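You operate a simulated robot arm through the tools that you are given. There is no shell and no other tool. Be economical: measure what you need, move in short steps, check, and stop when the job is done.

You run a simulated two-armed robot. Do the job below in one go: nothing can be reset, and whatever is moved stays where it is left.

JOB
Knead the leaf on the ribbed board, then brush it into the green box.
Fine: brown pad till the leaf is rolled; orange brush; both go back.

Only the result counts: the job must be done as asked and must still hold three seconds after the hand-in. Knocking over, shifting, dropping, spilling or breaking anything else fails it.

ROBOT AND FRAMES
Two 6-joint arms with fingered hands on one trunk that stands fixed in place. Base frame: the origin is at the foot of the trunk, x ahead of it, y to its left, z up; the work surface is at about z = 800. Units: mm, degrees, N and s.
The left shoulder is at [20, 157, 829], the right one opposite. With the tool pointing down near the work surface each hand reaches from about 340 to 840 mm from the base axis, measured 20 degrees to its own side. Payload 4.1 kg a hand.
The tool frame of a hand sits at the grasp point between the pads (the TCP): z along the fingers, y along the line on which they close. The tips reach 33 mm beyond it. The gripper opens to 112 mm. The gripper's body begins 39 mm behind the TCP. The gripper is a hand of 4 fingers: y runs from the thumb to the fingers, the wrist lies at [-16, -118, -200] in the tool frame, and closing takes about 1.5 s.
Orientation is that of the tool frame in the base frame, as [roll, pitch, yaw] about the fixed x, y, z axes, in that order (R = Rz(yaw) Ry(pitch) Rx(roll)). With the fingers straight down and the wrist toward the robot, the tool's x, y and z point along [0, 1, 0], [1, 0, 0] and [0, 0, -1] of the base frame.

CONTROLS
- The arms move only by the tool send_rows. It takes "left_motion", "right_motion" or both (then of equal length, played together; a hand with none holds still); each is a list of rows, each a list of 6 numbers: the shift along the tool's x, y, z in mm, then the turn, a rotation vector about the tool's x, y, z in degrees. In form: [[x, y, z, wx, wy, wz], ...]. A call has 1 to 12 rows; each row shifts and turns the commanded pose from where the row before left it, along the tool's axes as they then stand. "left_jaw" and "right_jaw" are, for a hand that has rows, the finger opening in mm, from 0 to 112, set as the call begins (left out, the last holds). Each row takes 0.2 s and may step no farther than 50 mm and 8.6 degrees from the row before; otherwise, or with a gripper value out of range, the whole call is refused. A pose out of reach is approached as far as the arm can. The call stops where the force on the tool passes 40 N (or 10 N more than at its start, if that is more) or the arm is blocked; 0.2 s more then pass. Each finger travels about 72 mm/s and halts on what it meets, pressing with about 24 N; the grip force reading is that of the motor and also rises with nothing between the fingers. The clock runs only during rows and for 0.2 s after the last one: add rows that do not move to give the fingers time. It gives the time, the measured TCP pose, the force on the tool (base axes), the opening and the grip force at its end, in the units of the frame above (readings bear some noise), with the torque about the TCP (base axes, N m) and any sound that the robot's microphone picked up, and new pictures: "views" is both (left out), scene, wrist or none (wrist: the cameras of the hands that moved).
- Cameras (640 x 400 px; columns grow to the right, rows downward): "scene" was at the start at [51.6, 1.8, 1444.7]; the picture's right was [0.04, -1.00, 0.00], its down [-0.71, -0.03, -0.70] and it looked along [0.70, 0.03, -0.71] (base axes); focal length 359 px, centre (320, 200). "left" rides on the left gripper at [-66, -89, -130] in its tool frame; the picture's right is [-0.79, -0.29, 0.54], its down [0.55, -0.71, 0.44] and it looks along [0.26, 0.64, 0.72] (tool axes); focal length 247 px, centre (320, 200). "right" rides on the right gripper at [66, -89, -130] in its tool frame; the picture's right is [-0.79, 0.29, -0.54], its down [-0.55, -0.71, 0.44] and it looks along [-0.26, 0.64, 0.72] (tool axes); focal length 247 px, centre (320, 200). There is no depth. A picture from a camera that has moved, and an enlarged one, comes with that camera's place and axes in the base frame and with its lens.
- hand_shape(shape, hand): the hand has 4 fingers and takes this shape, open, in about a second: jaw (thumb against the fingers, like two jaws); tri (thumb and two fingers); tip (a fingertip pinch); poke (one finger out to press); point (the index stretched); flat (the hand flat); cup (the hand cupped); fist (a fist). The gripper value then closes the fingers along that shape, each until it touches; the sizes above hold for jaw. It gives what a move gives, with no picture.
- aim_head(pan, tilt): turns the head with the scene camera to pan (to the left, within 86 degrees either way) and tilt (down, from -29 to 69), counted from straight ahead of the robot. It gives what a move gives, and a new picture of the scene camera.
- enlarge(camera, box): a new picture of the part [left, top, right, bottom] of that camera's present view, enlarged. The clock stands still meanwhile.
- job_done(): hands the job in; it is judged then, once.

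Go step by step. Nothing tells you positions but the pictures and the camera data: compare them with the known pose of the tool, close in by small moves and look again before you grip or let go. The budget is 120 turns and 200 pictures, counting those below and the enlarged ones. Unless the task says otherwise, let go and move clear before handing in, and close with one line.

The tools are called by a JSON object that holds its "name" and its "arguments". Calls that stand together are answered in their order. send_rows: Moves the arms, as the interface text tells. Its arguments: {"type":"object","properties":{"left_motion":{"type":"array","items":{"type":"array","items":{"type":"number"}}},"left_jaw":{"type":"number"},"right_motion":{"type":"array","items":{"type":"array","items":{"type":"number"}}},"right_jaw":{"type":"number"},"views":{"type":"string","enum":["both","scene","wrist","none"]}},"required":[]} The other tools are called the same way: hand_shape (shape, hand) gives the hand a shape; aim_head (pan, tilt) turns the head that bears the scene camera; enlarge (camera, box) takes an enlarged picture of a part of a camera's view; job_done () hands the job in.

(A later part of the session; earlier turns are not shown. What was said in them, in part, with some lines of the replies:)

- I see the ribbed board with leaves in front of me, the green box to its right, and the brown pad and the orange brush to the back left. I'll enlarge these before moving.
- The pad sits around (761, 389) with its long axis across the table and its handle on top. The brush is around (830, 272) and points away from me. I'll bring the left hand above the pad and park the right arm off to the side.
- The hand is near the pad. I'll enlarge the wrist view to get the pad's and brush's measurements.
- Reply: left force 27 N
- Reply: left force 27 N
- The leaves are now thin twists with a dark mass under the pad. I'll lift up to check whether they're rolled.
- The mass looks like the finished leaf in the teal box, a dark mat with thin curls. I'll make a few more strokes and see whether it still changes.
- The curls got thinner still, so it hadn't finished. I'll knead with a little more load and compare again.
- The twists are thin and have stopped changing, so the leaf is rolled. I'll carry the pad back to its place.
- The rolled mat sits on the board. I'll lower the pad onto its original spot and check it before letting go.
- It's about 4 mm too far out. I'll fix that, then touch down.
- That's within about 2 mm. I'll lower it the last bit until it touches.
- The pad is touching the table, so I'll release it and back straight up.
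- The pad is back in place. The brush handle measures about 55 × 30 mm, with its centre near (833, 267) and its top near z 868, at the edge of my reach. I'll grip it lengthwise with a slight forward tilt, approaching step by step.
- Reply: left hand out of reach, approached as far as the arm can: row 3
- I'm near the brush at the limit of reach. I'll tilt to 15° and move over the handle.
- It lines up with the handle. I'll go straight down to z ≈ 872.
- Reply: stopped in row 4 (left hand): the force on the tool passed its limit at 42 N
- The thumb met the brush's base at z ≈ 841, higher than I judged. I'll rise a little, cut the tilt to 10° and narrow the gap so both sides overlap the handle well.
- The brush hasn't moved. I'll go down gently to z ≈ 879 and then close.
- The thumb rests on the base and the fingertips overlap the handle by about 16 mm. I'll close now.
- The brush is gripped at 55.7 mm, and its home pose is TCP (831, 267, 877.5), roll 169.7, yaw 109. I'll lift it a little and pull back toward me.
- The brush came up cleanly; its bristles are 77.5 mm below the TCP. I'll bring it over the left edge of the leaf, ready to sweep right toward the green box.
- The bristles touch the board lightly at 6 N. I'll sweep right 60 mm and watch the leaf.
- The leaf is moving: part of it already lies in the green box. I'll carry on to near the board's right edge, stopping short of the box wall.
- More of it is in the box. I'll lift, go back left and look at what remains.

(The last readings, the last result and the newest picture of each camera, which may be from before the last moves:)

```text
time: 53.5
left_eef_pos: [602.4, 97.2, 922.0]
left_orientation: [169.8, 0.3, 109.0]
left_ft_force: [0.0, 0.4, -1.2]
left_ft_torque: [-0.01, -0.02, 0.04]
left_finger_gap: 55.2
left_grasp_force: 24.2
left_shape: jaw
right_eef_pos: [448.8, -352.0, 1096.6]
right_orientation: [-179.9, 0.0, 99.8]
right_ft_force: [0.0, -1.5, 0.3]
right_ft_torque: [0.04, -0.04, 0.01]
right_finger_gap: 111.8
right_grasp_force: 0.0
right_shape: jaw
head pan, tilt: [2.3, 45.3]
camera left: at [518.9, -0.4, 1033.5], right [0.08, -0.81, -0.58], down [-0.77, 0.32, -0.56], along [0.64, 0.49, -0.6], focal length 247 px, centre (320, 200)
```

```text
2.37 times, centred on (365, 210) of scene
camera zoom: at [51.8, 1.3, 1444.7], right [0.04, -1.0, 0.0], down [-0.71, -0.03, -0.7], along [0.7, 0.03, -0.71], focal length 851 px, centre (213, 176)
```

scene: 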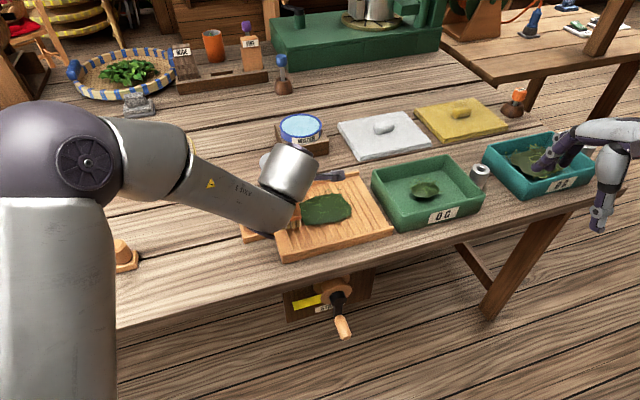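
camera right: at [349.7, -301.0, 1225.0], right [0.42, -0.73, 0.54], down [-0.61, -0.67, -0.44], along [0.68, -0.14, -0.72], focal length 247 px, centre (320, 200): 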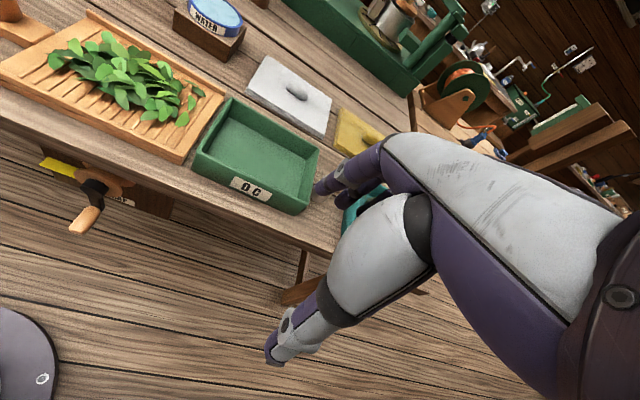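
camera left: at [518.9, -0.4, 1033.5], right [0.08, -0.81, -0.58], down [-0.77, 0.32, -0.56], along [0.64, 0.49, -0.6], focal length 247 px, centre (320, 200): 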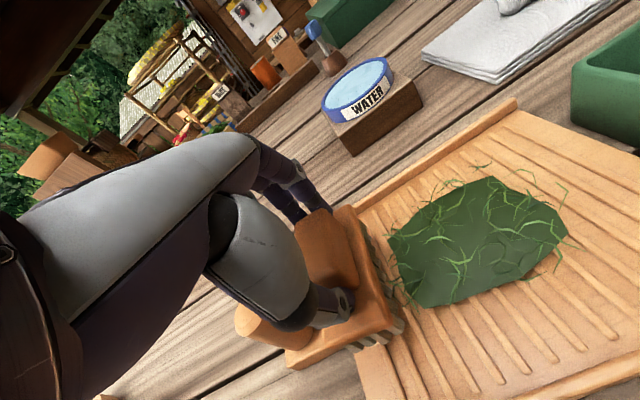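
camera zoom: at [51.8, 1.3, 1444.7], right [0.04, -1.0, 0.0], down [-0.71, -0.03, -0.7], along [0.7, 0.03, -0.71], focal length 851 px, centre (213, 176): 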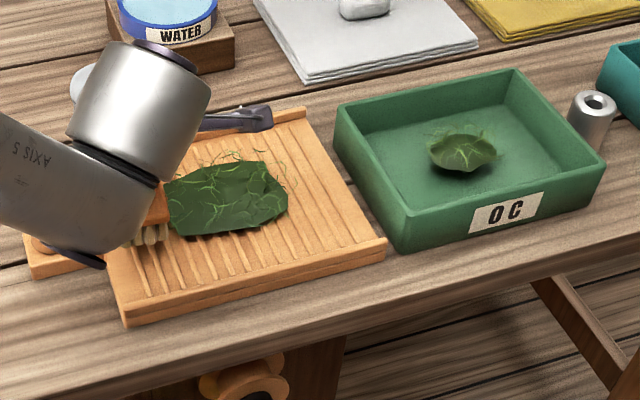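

Each sweep shrinks the pile and grows the one in the box. I'll repeat the stroke: down, sweep, lift, return.

{"name": "send_rows", "arguments": {"left_motion": [[0, -5.1, 28.8, 0, 0, 0], [-20, 0, 0, 0, 0, 0], [-20, 0, 0, 0, 0, 0], [-20, 0, 0, 0, 0, 0], [-20, 0, 0, 0, 0, 0], [-20, 0, 0, 0, 0, 0], [-20, 0, 0, 0, 0, 0], [-20, 0, 0, 0, 0, 0], [0, 5.1, -28.8, 0, 0, 0], [46.7, 0, 0, 0, 0, 0], [46.7, 0, 0, 0, 0, 0], [46.6, 0, 0, 0, 0, 0]], "views": "scene"}}

{"name": "send_rows", "arguments": {"left_motion": [[0, -5.1, 28.8, 0, 0, 0], [-20, 0, 0, 0, 0, 0], [-20, 0, 0, 0, 0, 0], [-20, 0, 0, 0, 0, 0], [-20, 0, 0, 0, 0, 0], [-20, 0, 0, 0, 0, 0], [-20, 0, 0, 0, 0, 0], [-20, 0, 0, 0, 0, 0], [0, 5.1, -28.8, 0, 0, 0], [46.7, 0, 0, 0, 0, 0], [46.7, 0, 0, 0, 0, 0], [46.6, 0, 0, 0, 0, 0]]}}

```text
time: 56.1
left_eef_pos: [603.0, 96.1, 922.7]
left_orientation: [169.7, 0.2, 108.9]
left_ft_force: [-0.2, -1.3, -0.2]
left_ft_torque: [0.06, 0.04, 0.01]
left_finger_gap: 54.9
left_grasp_force: 23.7
left_shape: jaw
right_eef_pos: [449.3, -352.2, 1096.0]
right_orientation: [180.0, 0.1, 99.8]
right_ft_force: [0.3, -0.2, -0.5]
right_ft_torque: [0.04, 0.08, 0.03]
right_finger_gap: 111.8
right_grasp_force: 0.0
right_shape: jaw
head pan, tilt: [2.3, 45.3]
```

scene: 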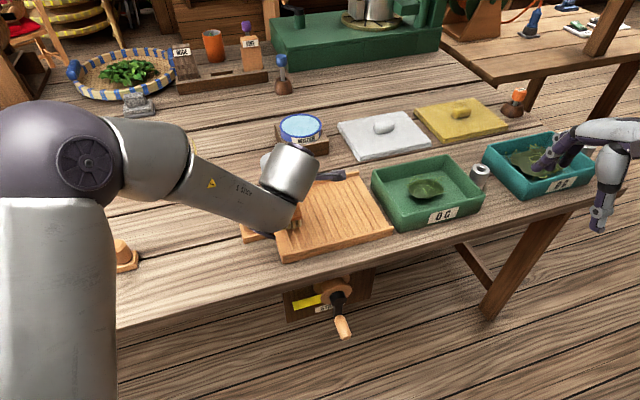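

```text
time: 58.8
left_eef_pos: [604.0, 96.4, 923.1]
left_orientation: [169.8, 0.2, 108.9]
left_ft_force: [0.8, -0.4, -2.3]
left_ft_torque: [0.01, 0.02, -0.01]
left_finger_gap: 54.8
left_grasp_force: 24.0
left_shape: jaw
right_eef_pos: [449.4, -351.2, 1096.6]
right_orientation: [180.0, 0.0, 99.9]
right_ft_force: [0.4, -0.2, -0.1]
right_ft_torque: [0.04, 0.01, 0.0]
right_finger_gap: 112.0
right_grasp_force: 0.0
right_shape: jaw
head pan, tilt: [2.3, 45.3]
camera left: at [519.7, -0.9, 1034.4], right [0.08, -0.81, -0.58], down [-0.77, 0.32, -0.56], along [0.64, 0.49, -0.6], focal length 247 px, centre (320, 200)
```

scene: 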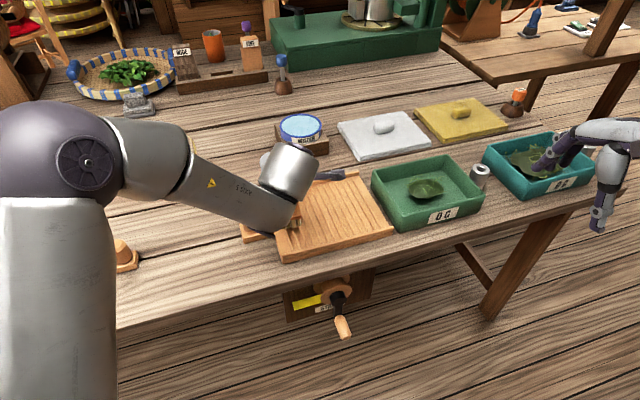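
left: 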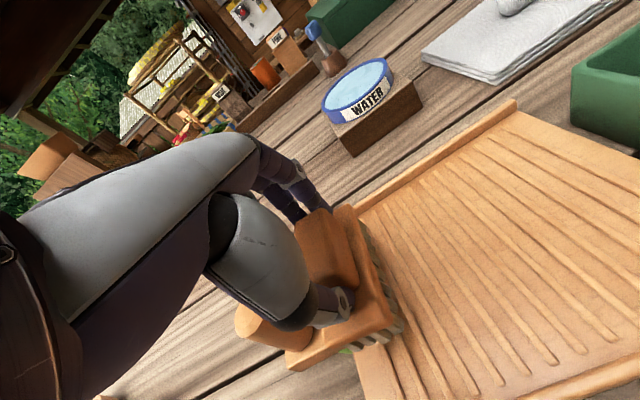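

The board looks clear apart from a speck of green under the brush. I'll check that.

{"name": "enlarge", "arguments": {"camera": "left", "box": [280, 260, 460, 400]}}

{"name": "enlarge", "arguments": {"camera": "scene", "box": [240, 140, 500, 280]}}

```text
2.86 times, centred on (370, 330) of left
camera zoom: at [519.7, -0.9, 1034.4], right [0.08, -0.81, -0.58], down [-0.77, 0.32, -0.56], along [0.64, 0.49, -0.6], focal length 706 px, centre (177, -171)
```

zoom: 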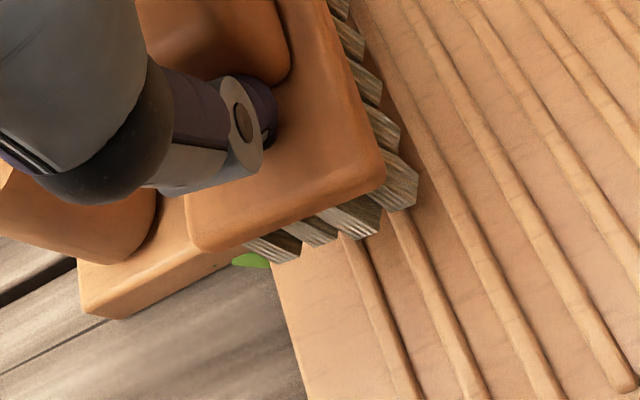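

```text
2.46 times, centred on (370, 210) of scene
camera zoom: at [51.9, 1.2, 1444.7], right [0.04, -1.0, 0.0], down [-0.71, -0.03, -0.7], along [0.7, 0.03, -0.71], focal length 884 px, centre (197, 175)
```

zoom: 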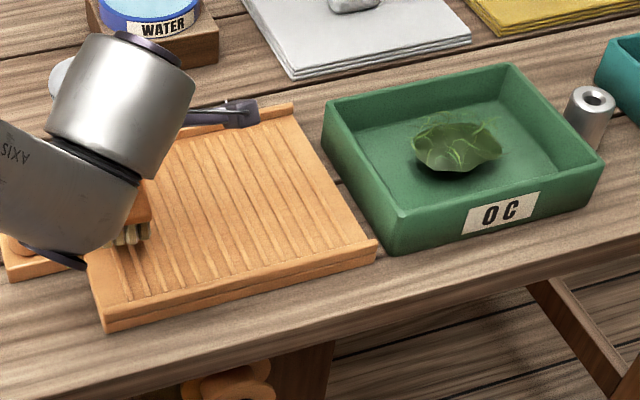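

There's a bright-green scrap by the board's left edge. I'll raise the brush to see it.

{"name": "send_rows", "arguments": {"left_motion": [[0, 8.7, -49, 0, 0, 0], [0, 40, 0, 0, 0, 0], [0, 40, 0, 0, 0, 0], [0, 35, 0, 0, 0, 0]]}}

{"name": "enlarge", "arguments": {"camera": "scene", "box": [220, 160, 400, 280]}}

{"name": "enlarge", "arguments": {"camera": "left", "box": [280, 240, 480, 400]}}

```text
time: 59.8
left_eef_pos: [709.8, 133.4, 992.4]
left_orientation: [169.8, 0.3, 108.9]
left_ft_force: [-0.7, -0.1, -0.4]
left_ft_torque: [0.01, -0.02, 0.02]
left_finger_gap: 55.0
left_grasp_force: 24.4
left_shape: jaw
right_eef_pos: [448.9, -351.3, 1096.5]
right_orientation: [180.0, 0.0, 99.9]
right_ft_force: [0.3, -0.1, -0.3]
right_ft_torque: [0.0, -0.01, 0.02]
right_finger_gap: 111.7
right_grasp_force: 0.2
right_shape: jaw
head pan, tilt: [2.3, 45.3]
camera left: at [625.9, 35.9, 1104.5], right [0.08, -0.81, -0.58], down [-0.77, 0.32, -0.56], along [0.64, 0.49, -0.6], focal length 247 px, centre (320, 200)
```

scene: 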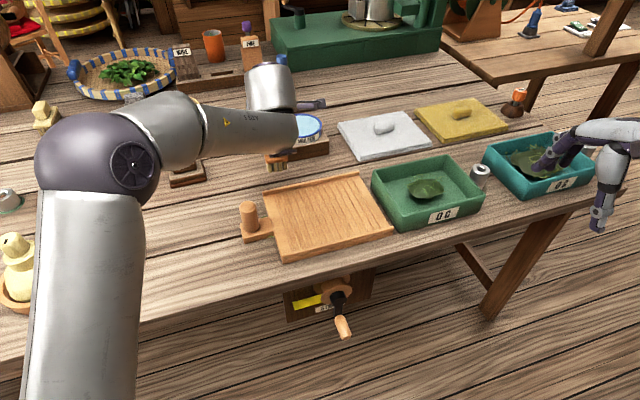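
left: 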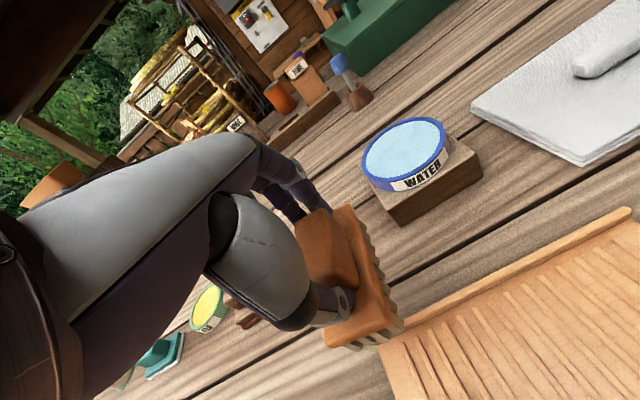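

```text
3.33 times, centred on (310, 220) of scene
camera zoom: at [51.3, 1.8, 1444.7], right [0.04, -1.0, 0.0], down [-0.71, -0.03, -0.7], along [0.7, 0.03, -0.71], focal length 1197 px, centre (353, 133)
```

zoom: 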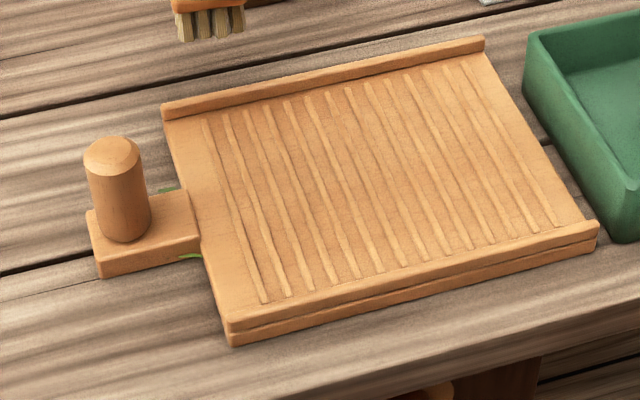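

```text
2.50 times, centred on (380, 320) of left
camera zoom: at [625.9, 35.9, 1104.5], right [0.08, -0.81, -0.58], down [-0.77, 0.32, -0.56], along [0.64, 0.49, -0.6], focal length 617 px, centre (170, -100)
```

zoom: 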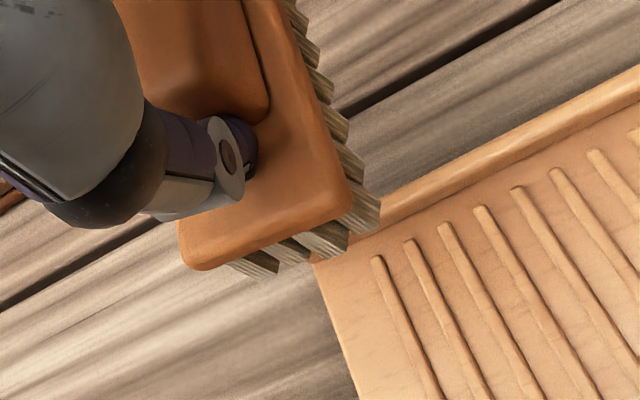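

{"name": "enlarge", "arguments": {"camera": "scene", "box": [238, 200, 298, 240]}}

{"name": "enlarge", "arguments": {"camera": "scene", "box": [370, 150, 490, 235]}}

```text
10.00 times, centred on (268, 220) of scene
camera zoom: at [51.3, 1.8, 1444.7], right [0.04, -1.0, 0.0], down [-0.71, -0.03, -0.7], along [0.7, 0.03, -0.71], focal length 3592 px, centre (840, 0)
```

zoom: 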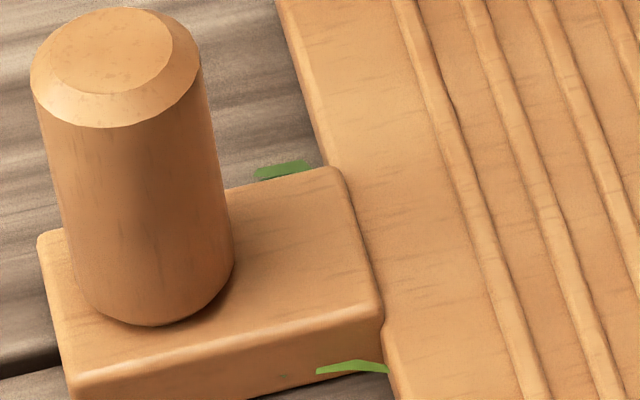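

```text
4.71 times, centred on (430, 192) of scene
camera zoom: at [51.3, 1.8, 1444.7], right [0.04, -1.0, 0.0], down [-0.71, -0.03, -0.7], along [0.7, 0.03, -0.71], focal length 1690 px, centre (-198, 235)
```

zoom: 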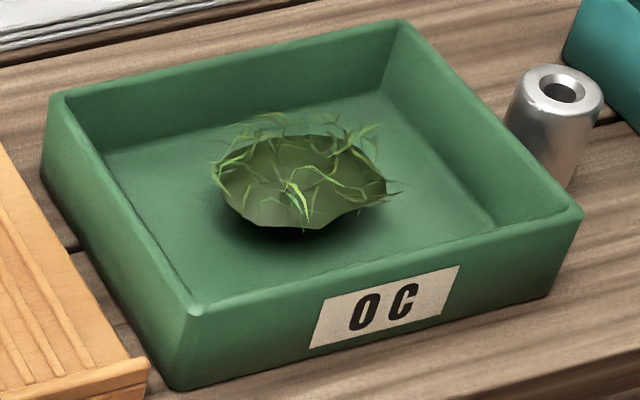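

The box now holds the leaf, but a little seems to have been flicked under the board's handle tab on a return move. I'll go back over the tab area to look closer and try to brush it in.

{"name": "send_rows", "arguments": {"left_motion": [[11, -38.4, -6.8, 0, 0, 0], [11, -38.4, -6.8, 0, 0, 0], [11, -38.4, -6.8, 0, 0, 0], [0, 0, 0, 0, 0, 0]]}}

{"name": "enlarge", "arguments": {"camera": "left", "box": [260, 240, 460, 400]}}

```text
time: 60.8
left_eef_pos: [587.6, 126.2, 991.2]
left_orientation: [169.7, 0.2, 109.0]
left_ft_force: [0.3, 0.4, -1.6]
left_ft_torque: [-0.01, 0.0, 0.0]
left_finger_gap: 54.6
left_grasp_force: 23.9
left_shape: jaw
right_eef_pos: [448.9, -352.0, 1096.3]
right_orientation: [-179.9, 0.1, 99.8]
right_ft_force: [0.3, -0.1, 0.6]
right_ft_torque: [0.02, -0.02, -0.01]
right_finger_gap: 111.6
right_grasp_force: 0.1
right_shape: jaw
head pan, tilt: [2.3, 45.3]
camera left: at [504.4, 28.6, 1102.4], right [0.08, -0.81, -0.58], down [-0.77, 0.32, -0.56], along [0.64, 0.49, -0.6], focal length 247 px, centre (320, 200)
```

scene: 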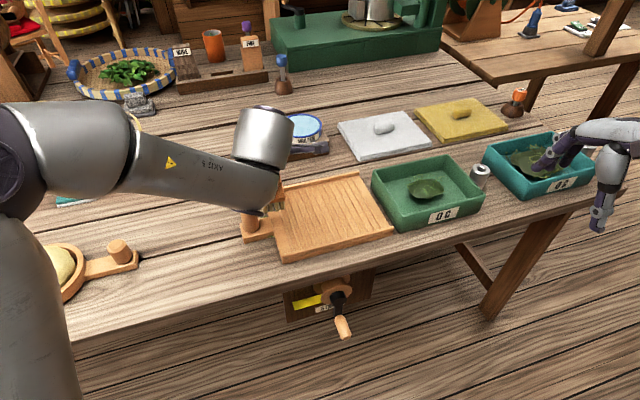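
left: 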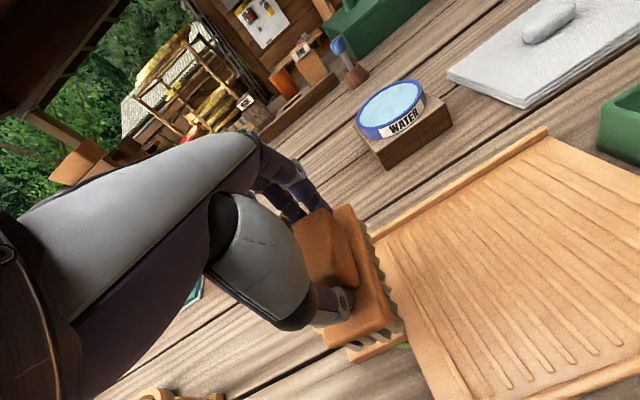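

```text
2.50 times, centred on (360, 320) of left
camera zoom: at [504.4, 28.6, 1102.4], right [0.08, -0.81, -0.58], down [-0.77, 0.32, -0.56], along [0.64, 0.49, -0.6], focal length 617 px, centre (220, -100)
```

zoom: 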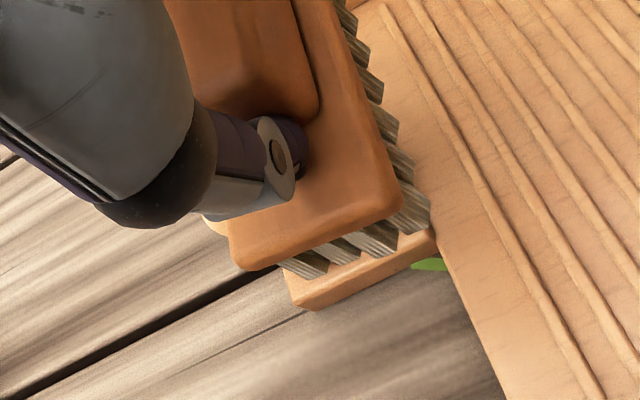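

The scrap's centre lies about 12 mm beyond the board's edge, just under the tab and within the brush's footprint. I'll do one careful sweep starting from there and end with a clean lift.

{"name": "send_rows", "arguments": {"left_motion": [[0, -6.9, 39, 0, 0, 0], [0, -6.9, 39, 0, 0, 0], [0, -2.5, 14, 0, 0, 0], [0, 0, 0, 0, 0, 0]]}}

{"name": "enlarge", "arguments": {"camera": "left", "box": [200, 200, 460, 400]}}

```text
time: 61.8
left_eef_pos: [589.9, 126.8, 899.4]
left_orientation: [169.6, 0.3, 109.1]
left_ft_force: [0.2, -1.1, 4.6]
left_ft_torque: [-0.05, 0.17, 0.0]
left_finger_gap: 54.9
left_grasp_force: 24.4
left_shape: jaw
right_eef_pos: [449.4, -351.7, 1096.5]
right_orientation: [180.0, 0.0, 99.8]
right_ft_force: [0.4, 0.1, -0.9]
right_ft_torque: [-0.06, -0.02, 0.02]
right_finger_gap: 111.7
right_grasp_force: 0.1
right_shape: jaw
head pan, tilt: [2.3, 45.3]
camera left: at [505.1, 28.7, 1010.5], right [0.08, -0.81, -0.58], down [-0.77, 0.32, -0.56], along [0.64, 0.49, -0.59], focal length 247 px, centre (320, 200)
```

scene: 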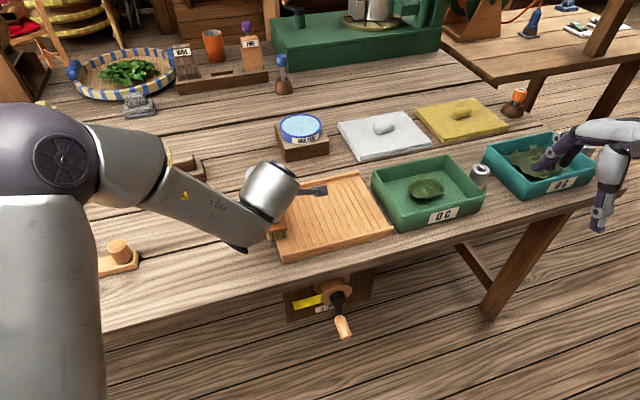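
left: 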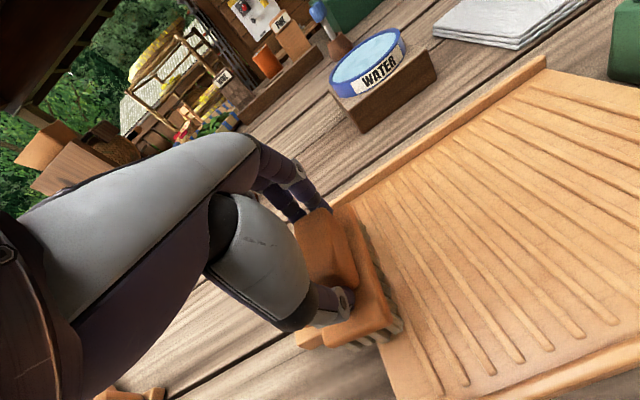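

```text
2.00 times, centred on (330, 300) of left
camera zoom: at [505.1, 28.7, 1010.5], right [0.08, -0.81, -0.58], down [-0.77, 0.32, -0.56], along [0.64, 0.49, -0.59], focal length 494 px, centre (300, 0)
```

zoom: 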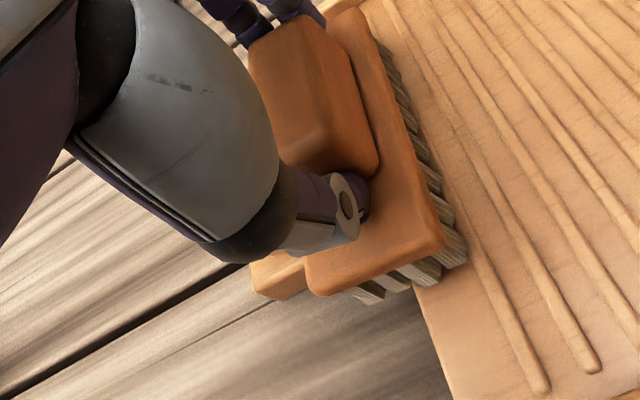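

The bristles rest on the tab. I'll sweep right, dropping to board level once past it.

{"name": "send_rows", "arguments": {"left_motion": [[-12, 0, 0, 0, 0, 0], [-12, 0, 0, 0, 0, 0], [-12, -0.5, 3, 0, 0, 0], [-14, -0.4, 2.6, 0, 0, 0], [-20, 0, 0, 0, 0, 0], [-20, 0, 0, 0, 0, 0], [-20, 0, 0, 0, 0, 0], [-20, 0, 0, 0, 0, 0], [-20, 0, 0, 0, 0, 0], [-10, 0, 0, 0, 0, 0], [0, 7, -40, 0, 0, 0], [0, 0, 0, 0, 0, 0]]}}

{"name": "enlarge", "arguments": {"camera": "scene", "box": [220, 160, 400, 280]}}

{"name": "enlarge", "arguments": {"camera": "scene", "box": [238, 200, 298, 240]}}

```text
time: 64.3
left_eef_pos: [641.6, -26.2, 935.5]
left_orientation: [169.7, 0.2, 108.9]
left_ft_force: [0.7, 0.4, -1.8]
left_ft_torque: [-0.02, -0.01, -0.01]
left_finger_gap: 54.8
left_grasp_force: 24.1
left_shape: jaw
right_eef_pos: [448.9, -351.6, 1096.8]
right_orientation: [179.9, 0.1, 99.8]
right_ft_force: [-0.1, -0.1, -0.5]
right_ft_torque: [-0.01, 0.03, -0.01]
right_finger_gap: 111.6
right_grasp_force: 0.1
right_shape: jaw
head pan, tilt: [2.3, 45.3]
camera left: at [557.5, -123.5, 1046.2], right [0.08, -0.81, -0.58], down [-0.77, 0.32, -0.56], along [0.64, 0.49, -0.6], focal length 247 px, centre (320, 200)
```

scene: 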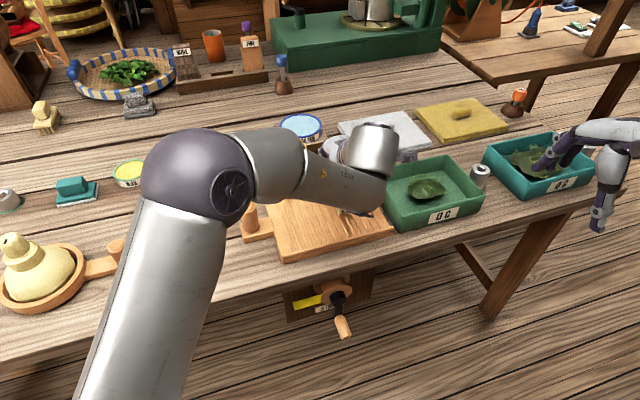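
left: 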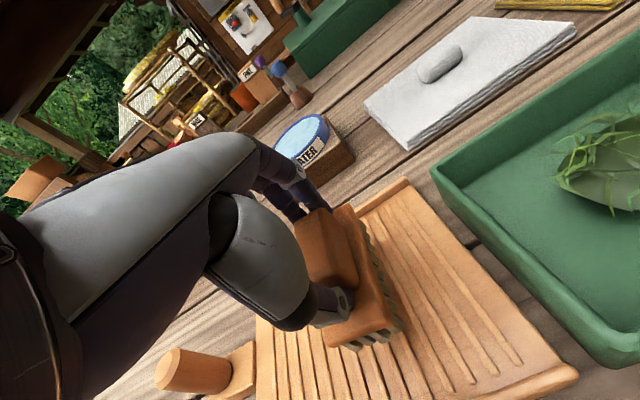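

```text
3.33 times, centred on (310, 220) of scene
camera zoom: at [51.7, 1.8, 1444.7], right [0.04, -1.0, 0.0], down [-0.71, -0.03, -0.7], along [0.7, 0.03, -0.71], focal length 1197 px, centre (353, 133)
```

zoom: 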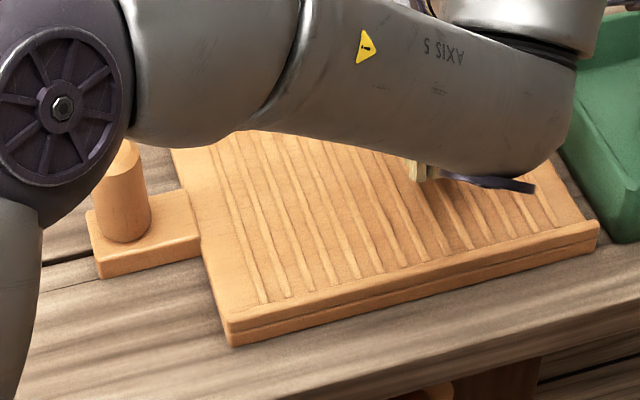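

```text
10.00 times, centred on (268, 220) of scene
camera zoom: at [51.7, 1.8, 1444.7], right [0.04, -1.0, 0.0], down [-0.71, -0.03, -0.7], along [0.7, 0.03, -0.71], focal length 3592 px, centre (840, 0)
```

zoom: 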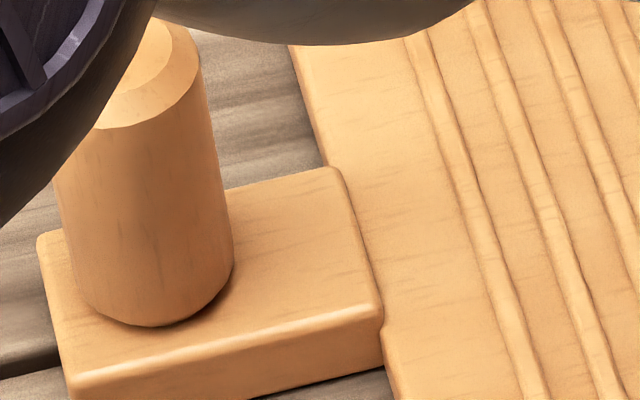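

The scrap is gone from under the tab and the pile in the box grew. I'll take the brush back to its place.

{"name": "send_rows", "arguments": {"left_motion": [[0, 4.7, -26.8, 0, 0, 0], [0, 4.7, -26.8, 0, 0, 0], [35.7, 32.1, 9.1, 0, 0, 0], [35.7, 32.1, 9.1, 0, 0, 0], [35.7, 32.1, 9.1, 0, 0, 0], [35.7, 32.1, 9.1, 0, 0, 0], [35.7, 32.1, 9.1, 0, 0, 0], [35.7, 32.1, 9.1, 0, 0, 0], [0.1, 21.3, 25.8, 0, 0, 0], [0.1, 21.3, 25.8, 0, 0, 0], [0.1, 21.3, 25.8, 0, 0, 0], [0, 0, 0, 0, 0, 0]]}}

{"name": "enlarge", "arguments": {"camera": "scene", "box": [230, 140, 500, 280]}}

```text
time: 67.0
left_eef_pos: [828.6, 265.5, 901.3]
left_orientation: [169.8, 0.2, 108.9]
left_ft_force: [0.2, -0.5, -0.5]
left_ft_torque: [0.03, 0.01, 0.03]
left_finger_gap: 54.6
left_grasp_force: 24.0
left_shape: jaw
left hand out of reach, approached as far as the arm can: row 11
right_eef_pos: [449.1, -351.8, 1096.1]
right_orientation: [180.0, 0.0, 99.8]
right_ft_force: [-1.4, -0.2, -0.1]
right_ft_torque: [0.02, 0.02, 0.04]
right_finger_gap: 111.6
right_grasp_force: 0.1
right_shape: jaw
head pan, tilt: [2.3, 45.3]
camera left: at [745.1, 168.3, 1014.1], right [0.08, -0.81, -0.58], down [-0.77, 0.32, -0.56], along [0.64, 0.49, -0.6], focal length 247 px, centre (320, 200)
```

scene: 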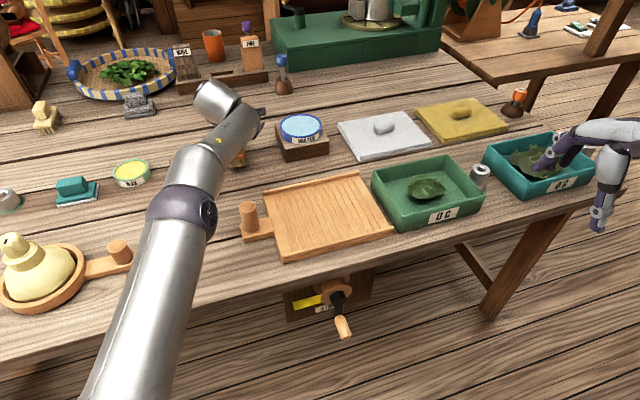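
left: 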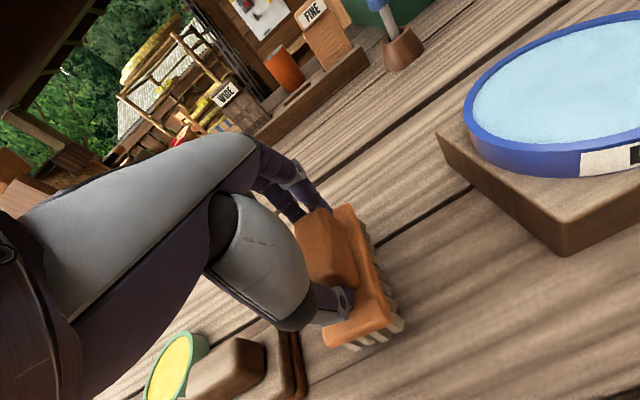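

```text
2.37 times, centred on (365, 210) of scene
camera zoom: at [51.6, 1.8, 1444.7], right [0.04, -1.0, 0.0], down [-0.71, -0.03, -0.7], along [0.7, 0.03, -0.71], focal length 851 px, centre (213, 176)
```

zoom: 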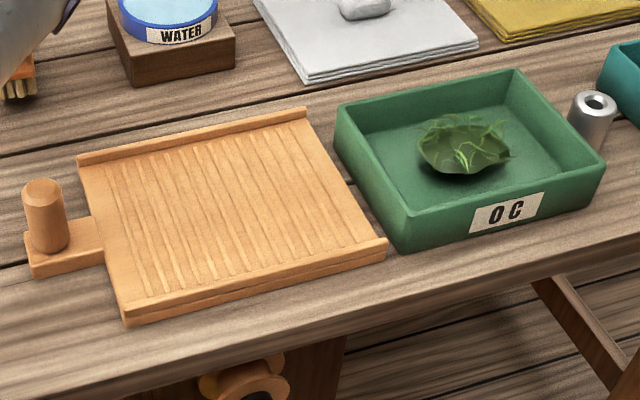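

The board is clear and in place, and the box holds all the leaf. I'll lower the brush toward its home pose.

{"name": "send_rows", "arguments": {"left_motion": [[0, -0.2, 9, 0, 0, 0], [0, -0.2, 9.2, 0, 0, 0], [0, 0, 0, 0, 0, 0]], "views": "none"}}

{"name": "enlarge", "arguments": {"camera": "left", "box": [230, 120, 430, 360]}}

```text
time: 67.8
left_eef_pos: [831.9, 267.7, 884.5]
left_orientation: [169.7, 0.3, 108.9]
left_ft_force: [1.2, 0.9, -0.5]
left_ft_torque: [0.01, 0.0, -0.01]
left_finger_gap: 54.5
left_grasp_force: 24.2
left_shape: jaw
right_eef_pos: [449.4, -351.1, 1096.1]
right_orientation: [-180.0, -0.1, 99.8]
right_ft_force: [0.0, 0.6, -0.5]
right_ft_torque: [0.01, 0.01, -0.01]
right_finger_gap: 111.6
right_grasp_force: 0.0
right_shape: jaw
head pan, tilt: [2.3, 45.3]
```

```text
1.67 times, centred on (330, 240) of left
camera zoom: at [747.9, 169.3, 996.3], right [0.08, -0.81, -0.58], down [-0.77, 0.32, -0.56], along [0.64, 0.49, -0.6], focal length 412 px, centre (303, 133)
```

zoom: 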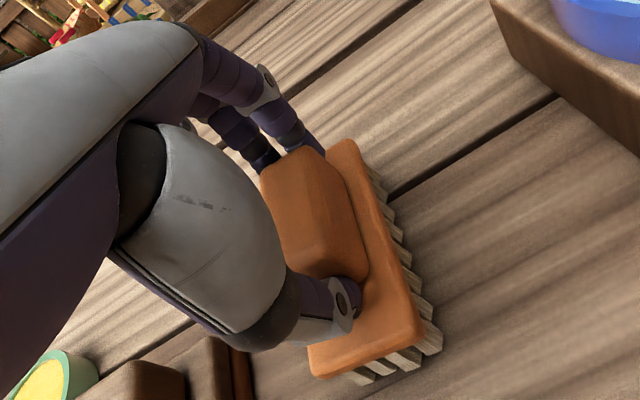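

{"name": "send_rows", "arguments": {"left_motion": [[0, -1, 5.5, 0, 0, 0], [0, -0.2, 1, 0, 0, 0], [0, 0, 0, 0, 0, 0]], "views": "none"}}

{"name": "enlarge", "arguments": {"camera": "left", "box": [230, 120, 430, 360]}}

```text
time: 68.5
left_eef_pos: [831.0, 266.5, 877.9]
left_orientation: [169.7, 0.2, 109.1]
left_ft_force: [-0.2, -0.5, -1.0]
left_ft_torque: [-0.03, 0.01, -0.01]
left_finger_gap: 54.5
left_grasp_force: 23.4
left_shape: jaw
right_eef_pos: [449.3, -350.8, 1095.7]
right_orientation: [-180.0, 0.0, 99.8]
right_ft_force: [0.2, -1.6, -0.6]
right_ft_torque: [-0.01, 0.02, -0.01]
right_finger_gap: 111.8
right_grasp_force: 0.1
right_shape: jaw
head pan, tilt: [2.3, 45.3]
```

```text
1.67 times, centred on (330, 240) of left
camera zoom: at [747.8, 169.0, 989.8], right [0.08, -0.81, -0.58], down [-0.77, 0.32, -0.56], along [0.64, 0.49, -0.6], focal length 412 px, centre (303, 133)
```

zoom: 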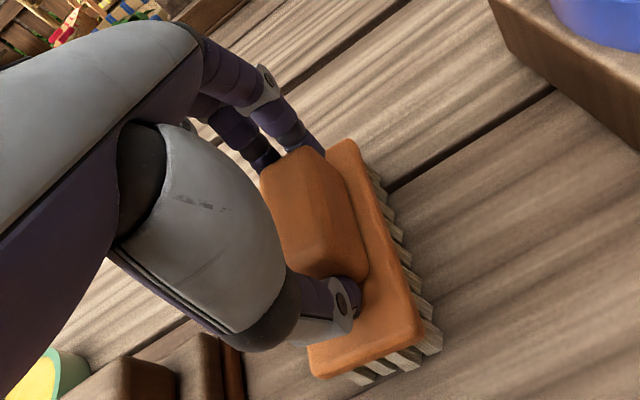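

{"name": "send_rows", "arguments": {"left_motion": [[0, -0.2, 1, 0, 0, 0], [0, -0.1, 0.7, 0, 0, 0], [0, 0, 0, 0, 0, 0]], "views": "none"}}

```text
time: 69.3
left_eef_pos: [831.5, 267.0, 876.8]
left_orientation: [169.7, 0.3, 108.9]
left_ft_force: [1.5, -0.1, 3.9]
left_ft_torque: [-0.07, 0.22, -0.01]
left_finger_gap: 54.6
left_grasp_force: 24.1
left_shape: jaw
right_eef_pos: [449.2, -351.4, 1096.7]
right_orientation: [180.0, 0.0, 99.8]
right_ft_force: [0.0, -1.1, 0.6]
right_ft_torque: [0.01, -0.01, -0.01]
right_finger_gap: 111.6
right_grasp_force: 0.0
right_shape: jaw
head pan, tilt: [2.3, 45.3]
```

The brush is touching the table, so I'll open, wait, then rise straight up and back away.

{"name": "send_rows", "arguments": {"left_motion": [[0, 0.1, -0.6, 0, 0, 0], [0, 0, 0, 0, 0, 0], [0, 0, 0, 0, 0, 0], [0, 0, 0, 0, 0, 0], [0, 1.7, -9.8, 0, 0, 0], [0, 2.2, -14, 0, 0, 0]], "left_jaw": 74}}

{"name": "enlarge", "arguments": {"camera": "left", "box": [230, 120, 430, 360]}}

```text
time: 70.8
left_eef_pos: [830.6, 266.6, 901.2]
left_orientation: [169.7, 0.2, 108.9]
left_ft_force: [-0.3, 0.2, 1.1]
left_ft_torque: [-0.03, -0.01, 0.01]
left_finger_gap: 73.7
left_grasp_force: 0.1
left_shape: jaw
right_eef_pos: [448.6, -351.8, 1095.8]
right_orientation: [179.9, 0.1, 99.8]
right_ft_force: [-0.1, 0.5, 0.6]
right_ft_torque: [0.0, 0.02, 0.01]
right_finger_gap: 111.6
right_grasp_force: 0.1
right_shape: jaw
head pan, tilt: [2.3, 45.3]
camera left: at [746.7, 168.9, 1012.2], right [0.08, -0.81, -0.58], down [-0.77, 0.32, -0.56], along [0.64, 0.49, -0.6], focal length 247 px, centre (320, 200)
```

scene: 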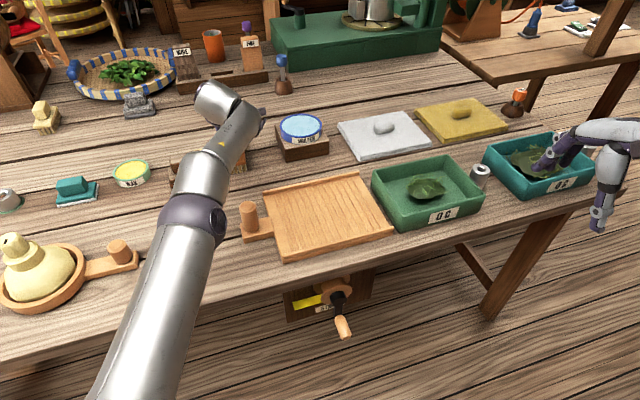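
left: 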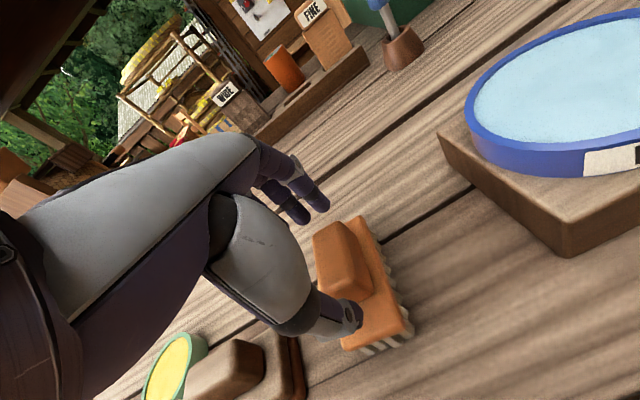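

```text
1.67 times, centred on (330, 240) of left
camera zoom: at [746.7, 168.9, 1012.2], right [0.08, -0.81, -0.58], down [-0.77, 0.32, -0.56], along [0.64, 0.49, -0.6], focal length 412 px, centre (303, 133)
```

zoom: 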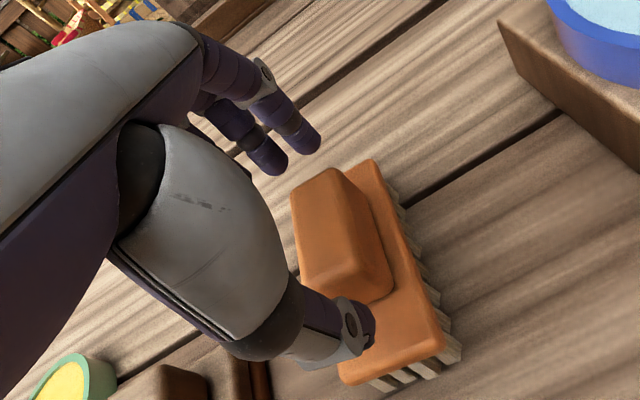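

{"name": "send_rows", "arguments": {"left_motion": [[0, -5.3, -16.2, 0, 0, 0], [0, -20, -30, 0, 0, 0], [0, -40, -25, 0, 0, 0], [0, -45, -15, 0, 0, 0], [0, -45, -10, 0, 0, 0], [0, -45, -10, 0, 0, 0], [0, 0, 0, 0, 0, 0]]}}

{"name": "enlarge", "arguments": {"camera": "scene", "box": [130, 110, 290, 210]}}

```text
time: 72.3
left_eef_pos: [789.8, 195.4, 1016.1]
left_orientation: [169.8, 0.2, 109.1]
left_ft_force: [0.1, -0.2, 0.2]
left_ft_torque: [0.04, -0.01, 0.04]
left_finger_gap: 73.4
left_grasp_force: 0.1
left_shape: jaw
left hand out of reach, approached as far as the arm can: row 2, 3, 4, 5, 6
right_eef_pos: [449.7, -350.4, 1096.5]
right_orientation: [180.0, 0.0, 99.9]
right_ft_force: [0.2, 0.7, 0.1]
right_ft_torque: [-0.05, -0.01, 0.0]
right_finger_gap: 111.7
right_grasp_force: 0.1
right_shape: jaw
head pan, tilt: [2.3, 45.3]
camera left: at [707.1, 97.3, 1127.6], right [0.08, -0.81, -0.58], down [-0.77, 0.32, -0.56], along [0.63, 0.49, -0.6], focal length 247 px, centre (320, 200)
```

scene: 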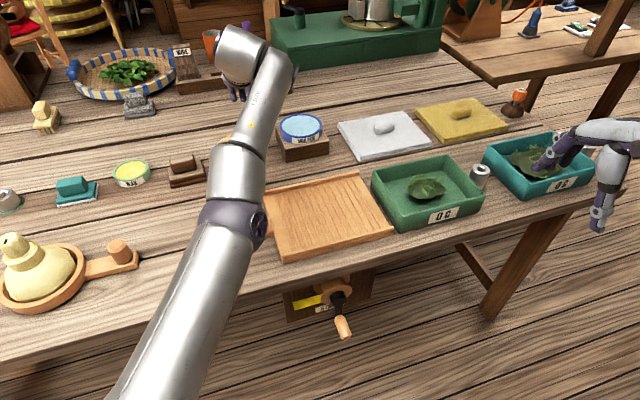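
left: 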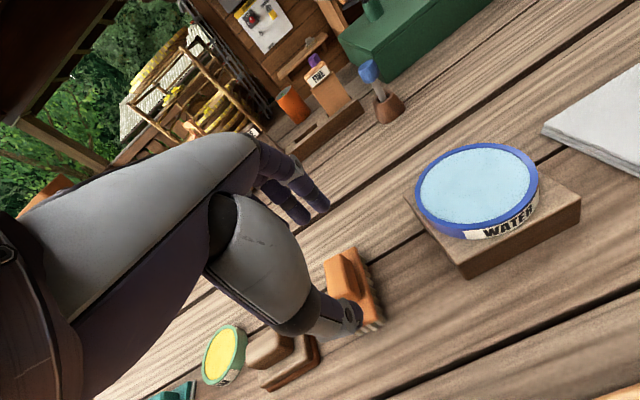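

```text
4.00 times, centred on (210, 160) of scene
camera zoom: at [51.7, 1.8, 1444.7], right [0.04, -1.0, 0.0], down [-0.71, -0.03, -0.7], along [0.7, 0.03, -0.71], focal length 1437 px, centre (760, 360)
```

zoom: 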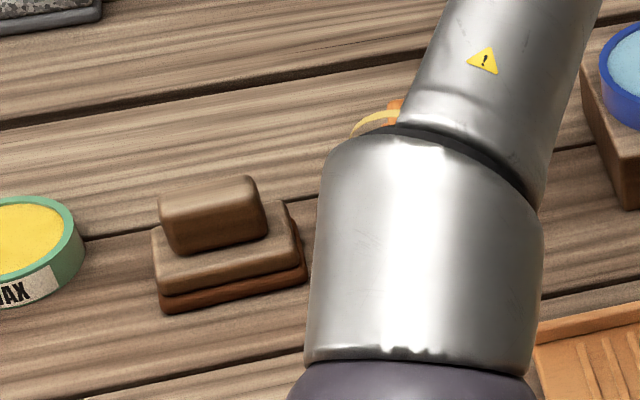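

The hand is clear. I'll pull it further back so I can see everything.

{"name": "send_rows", "arguments": {"left_motion": [[10, -45, 0, 0, 0, 0], [10, -45, 0, 0, 0, 0], [10, -45, 0, 0, 0, 0], [20, -45, 0, 0, 0, 0], [20, -45, 0, 0, 0, 0], [20, -20, 0, 0, 0, 0], [0, 0, 0, 0, 0, 0]]}}

{"name": "enlarge", "arguments": {"camera": "scene", "box": [130, 110, 290, 210]}}

{"name": "enlarge", "arguments": {"camera": "scene", "box": [230, 140, 500, 280]}}

```text
time: 74.0
left_eef_pos: [781.3, 192.0, 1039.7]
left_orientation: [169.7, 0.2, 109.1]
left_ft_force: [0.2, -0.2, 0.2]
left_ft_torque: [0.0, -0.02, -0.03]
left_finger_gap: 73.7
left_grasp_force: 0.0
left_shape: jaw
left hand out of reach, approached as far as the arm can: row 1, 2, 3, 4, 5, 6
right_eef_pos: [450.4, -350.3, 1096.1]
right_orientation: [179.9, 0.0, 99.8]
right_ft_force: [-0.1, -0.3, 0.3]
right_ft_torque: [0.02, -0.02, 0.01]
right_finger_gap: 111.7
right_grasp_force: 0.0
right_shape: jaw
head pan, tilt: [2.3, 45.3]
camera left: at [698.0, 94.2, 1152.1], right [0.08, -0.81, -0.58], down [-0.77, 0.32, -0.56], along [0.64, 0.49, -0.6], focal length 247 px, centre (320, 200)
```

scene: 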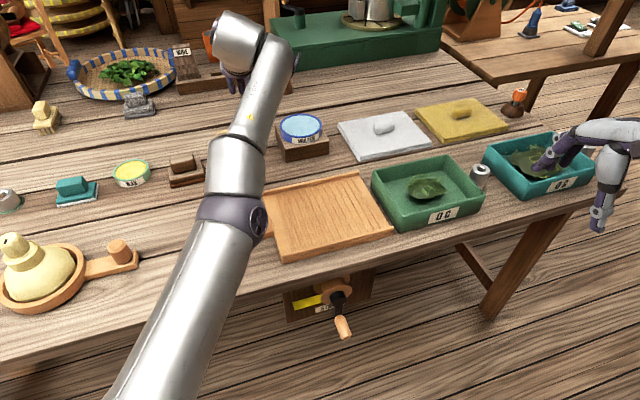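
left: 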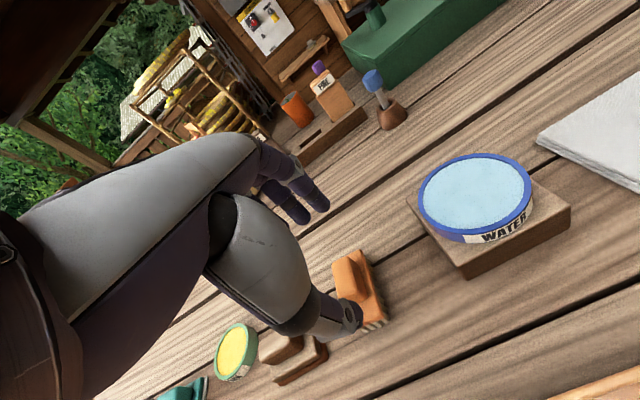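

```text
4.00 times, centred on (210, 160) of scene
camera zoom: at [51.7, 1.8, 1444.7], right [0.04, -1.0, 0.0], down [-0.71, -0.03, -0.7], along [0.7, 0.03, -0.71], focal length 1437 px, centre (760, 360)
```

zoom: 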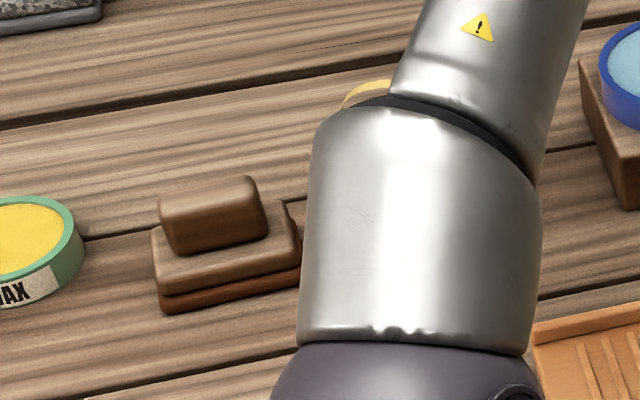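

```text
2.37 times, centred on (365, 210) of scene
camera zoom: at [51.7, 1.8, 1444.7], right [0.04, -1.0, 0.0], down [-0.71, -0.03, -0.7], along [0.7, 0.03, -0.71], focal length 851 px, centre (213, 176)
```

zoom: 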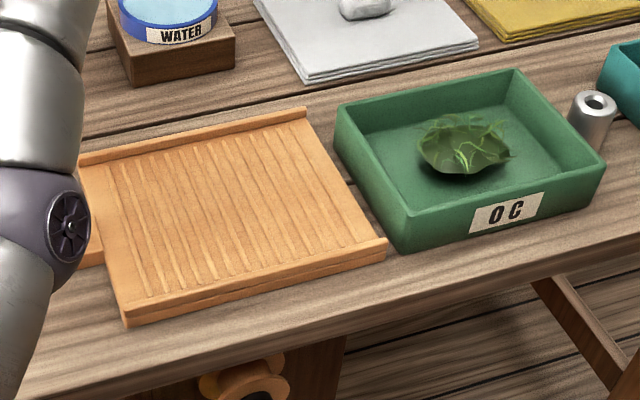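

The arm hung up stretched out at its limit of reach. I'll send a null row to see the state.

{"name": "send_rows", "arguments": {"left_motion": [[0, 0, 0, 0, 0, 0], [0, 0, 0, 0, 0, 0]], "views": "none"}}

```text
time: 74.5
left_eef_pos: [781.7, 191.7, 1040.7]
left_orientation: [169.7, 0.2, 109.1]
left_ft_force: [0.0, 0.3, 0.0]
left_ft_torque: [-0.01, -0.02, 0.02]
left_finger_gap: 73.5
left_grasp_force: 0.1
left_shape: jaw
right_eef_pos: [449.6, -350.5, 1096.2]
right_orientation: [179.9, 0.0, 99.8]
right_ft_force: [-0.8, 0.9, 0.2]
right_ft_torque: [-0.02, -0.02, 0.0]
right_finger_gap: 111.7
right_grasp_force: 0.2
right_shape: jaw
head pan, tilt: [2.3, 45.3]
```

{"name": "send_rows", "arguments": {"left_motion": [[0, -12, 15, 0, 0, 0], [0, -12, 15, 0, 0, 0]], "views": "none"}}

```text
time: 75.2
left_eef_pos: [790.9, 183.1, 1015.4]
left_orientation: [169.8, 0.3, 109.0]
left_ft_force: [0.3, 0.6, 0.8]
left_ft_torque: [0.03, -0.04, 0.02]
left_finger_gap: 73.8
left_grasp_force: 0.1
left_shape: jaw
left hand out of reach, approached as far as the arm can: row 1, 2
right_eef_pos: [449.3, -351.2, 1095.8]
right_orientation: [-179.9, 0.0, 99.8]
right_ft_force: [0.4, 0.1, -0.2]
right_ft_torque: [0.0, 0.01, 0.02]
right_finger_gap: 111.3
right_grasp_force: 0.1
right_shape: jaw
head pan, tilt: [2.3, 45.3]
```

{"name": "send_rows", "arguments": {"left_motion": [[0, 0, 0, -4, 0, 0], [0, 0, 0, -4, 0, 0], [0, -15, 0, 0, 0, 0]], "views": "none"}}

```text
time: 76.0
left_eef_pos: [814.7, 176.7, 1023.8]
left_orientation: [161.7, 0.1, 109.0]
left_ft_force: [0.6, -0.5, 0.2]
left_ft_torque: [0.03, 0.02, -0.02]
left_finger_gap: 73.8
left_grasp_force: 0.0
left_shape: jaw
left hand out of reach, approached as far as the arm can: row 1, 2, 3
right_eef_pos: [449.1, -351.9, 1096.2]
right_orientation: [-180.0, 0.0, 99.8]
right_ft_force: [-0.1, -0.8, -0.3]
right_ft_torque: [0.0, 0.0, 0.02]
right_finger_gap: 111.5
right_grasp_force: 0.1
right_shape: jaw
head pan, tilt: [2.3, 45.3]
```

{"name": "send_rows", "arguments": {"left_motion": [[16, -45, 11.4, 0, 0, 0]], "views": "none"}}

```text
time: 76.3
left_eef_pos: [817.3, 175.0, 1018.0]
left_orientation: [161.6, 0.3, 108.8]
left_ft_force: [0.3, 1.1, 0.1]
left_ft_torque: [-0.03, -0.03, 0.02]
left_finger_gap: 73.5
left_grasp_force: 0.2
left_shape: jaw
left hand out of reach, approached as far as the arm can: row 1
right_eef_pos: [450.2, -351.6, 1096.6]
right_orientation: [-180.0, 0.0, 99.8]
right_ft_force: [0.4, -1.0, -0.2]
right_ft_torque: [0.02, 0.03, 0.03]
right_finger_gap: 111.8
right_grasp_force: 0.0
right_shape: jaw
head pan, tilt: [2.3, 45.3]
```

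The hand is well clear of everything, so the stretched arm does no harm. I'll check the brush's resting place with the wrist camera.

{"name": "enlarge", "arguments": {"camera": "left", "box": [200, 200, 440, 400]}}

{"name": "enlarge", "arguments": {"camera": "scene", "box": [0, 0, 640, 400]}}

```text
2.00 times, centred on (320, 300) of left
camera zoom: at [719.5, 72.7, 1112.7], right [0.16, -0.79, -0.6], down [-0.69, 0.34, -0.64], along [0.71, 0.51, -0.48], focal length 494 px, centre (320, 0)
```

zoom: 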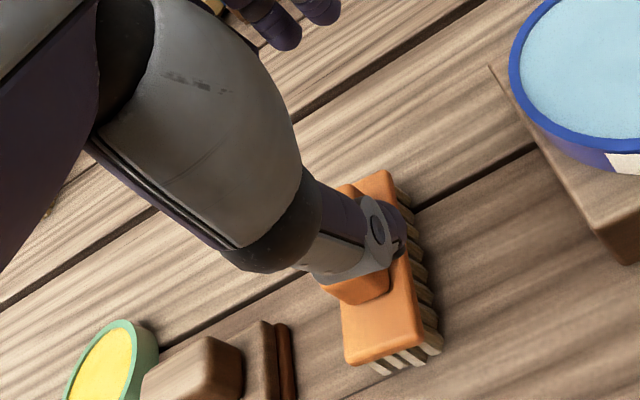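

```text
1.00 times, centred on (320, 200) of scene (not enlarged: the box is as wide or as high as the picture)
camera zoom: at [51.7, 1.8, 1444.7], right [0.04, -1.0, 0.0], down [-0.71, -0.03, -0.7], along [0.7, 0.03, -0.71], focal length 359 px, centre (320, 200)
```

zoom: 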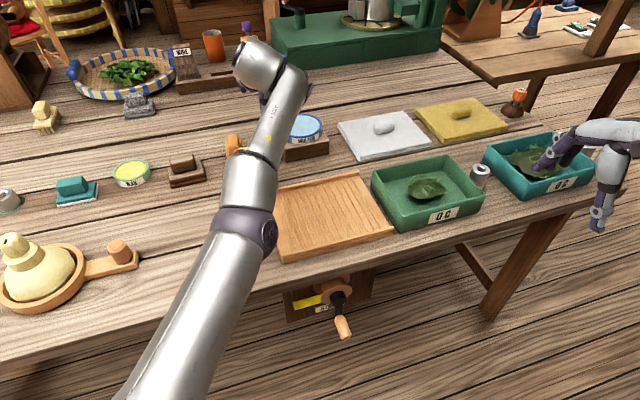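

The brush looks back within a few mm. I'll slide the hand right, high up, so the head camera can confirm that directly.

{"name": "send_rows", "arguments": {"left_motion": [[-40, 0, 0, 0, 0, 0], [-40, 0, 0, 0, 0, 0], [-40, -20, 0, 0, 0, 0], [-40, -20, 0, 0, 0, 0]], "views": "scene"}}

{"name": "enlarge", "arguments": {"camera": "scene", "box": [130, 110, 290, 210]}}

```text
time: 77.3
left_eef_pos: [796.9, 13.3, 990.5]
left_orientation: [161.7, 0.3, 108.9]
left_ft_force: [-0.5, 0.8, -0.8]
left_ft_torque: [-0.08, 0.02, -0.01]
left_finger_gap: 73.7
left_grasp_force: 0.0
left_shape: jaw
left hand out of reach, approached as far as the arm can: row 1, 2, 3, 4
right_eef_pos: [448.0, -349.4, 1095.2]
right_orientation: [-179.9, 0.0, 100.0]
right_ft_force: [0.8, 0.6, 0.2]
right_ft_torque: [-0.01, 0.0, 0.0]
right_finger_gap: 111.7
right_grasp_force: 0.1
right_shape: jaw
head pan, tilt: [2.3, 45.3]
```

scene: 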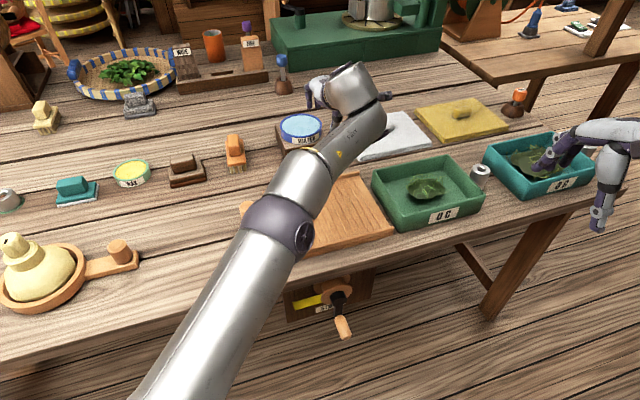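

```text
4.00 times, centred on (210, 160) of scene
camera zoom: at [51.8, 2.2, 1444.7], right [0.04, -1.0, 0.0], down [-0.71, -0.03, -0.7], along [0.7, 0.03, -0.71], focal length 1437 px, centre (760, 360)
```

zoom: 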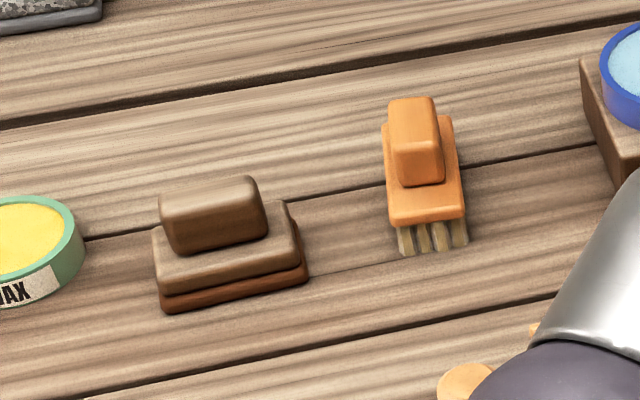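

The pad and brush are each back within about 3 mm, the board is clean and the leaf is in the green box. Both hands are empty and clear, so I'm handing in.

{"name": "job_done", "arguments": {}}

```text
The job is handed in.
```

I kneaded the leaf on the ribbed board with the brown pad until it was rolled, then brushed it into the green box. A little leaf was flicked off the board's left edge on a return stroke; I swept it up, and none is visible outside the box. The pad and orange brush are back within about 3 mm of where they started; the left arm ended stretched out and would not fold back, but it is clear of everything.
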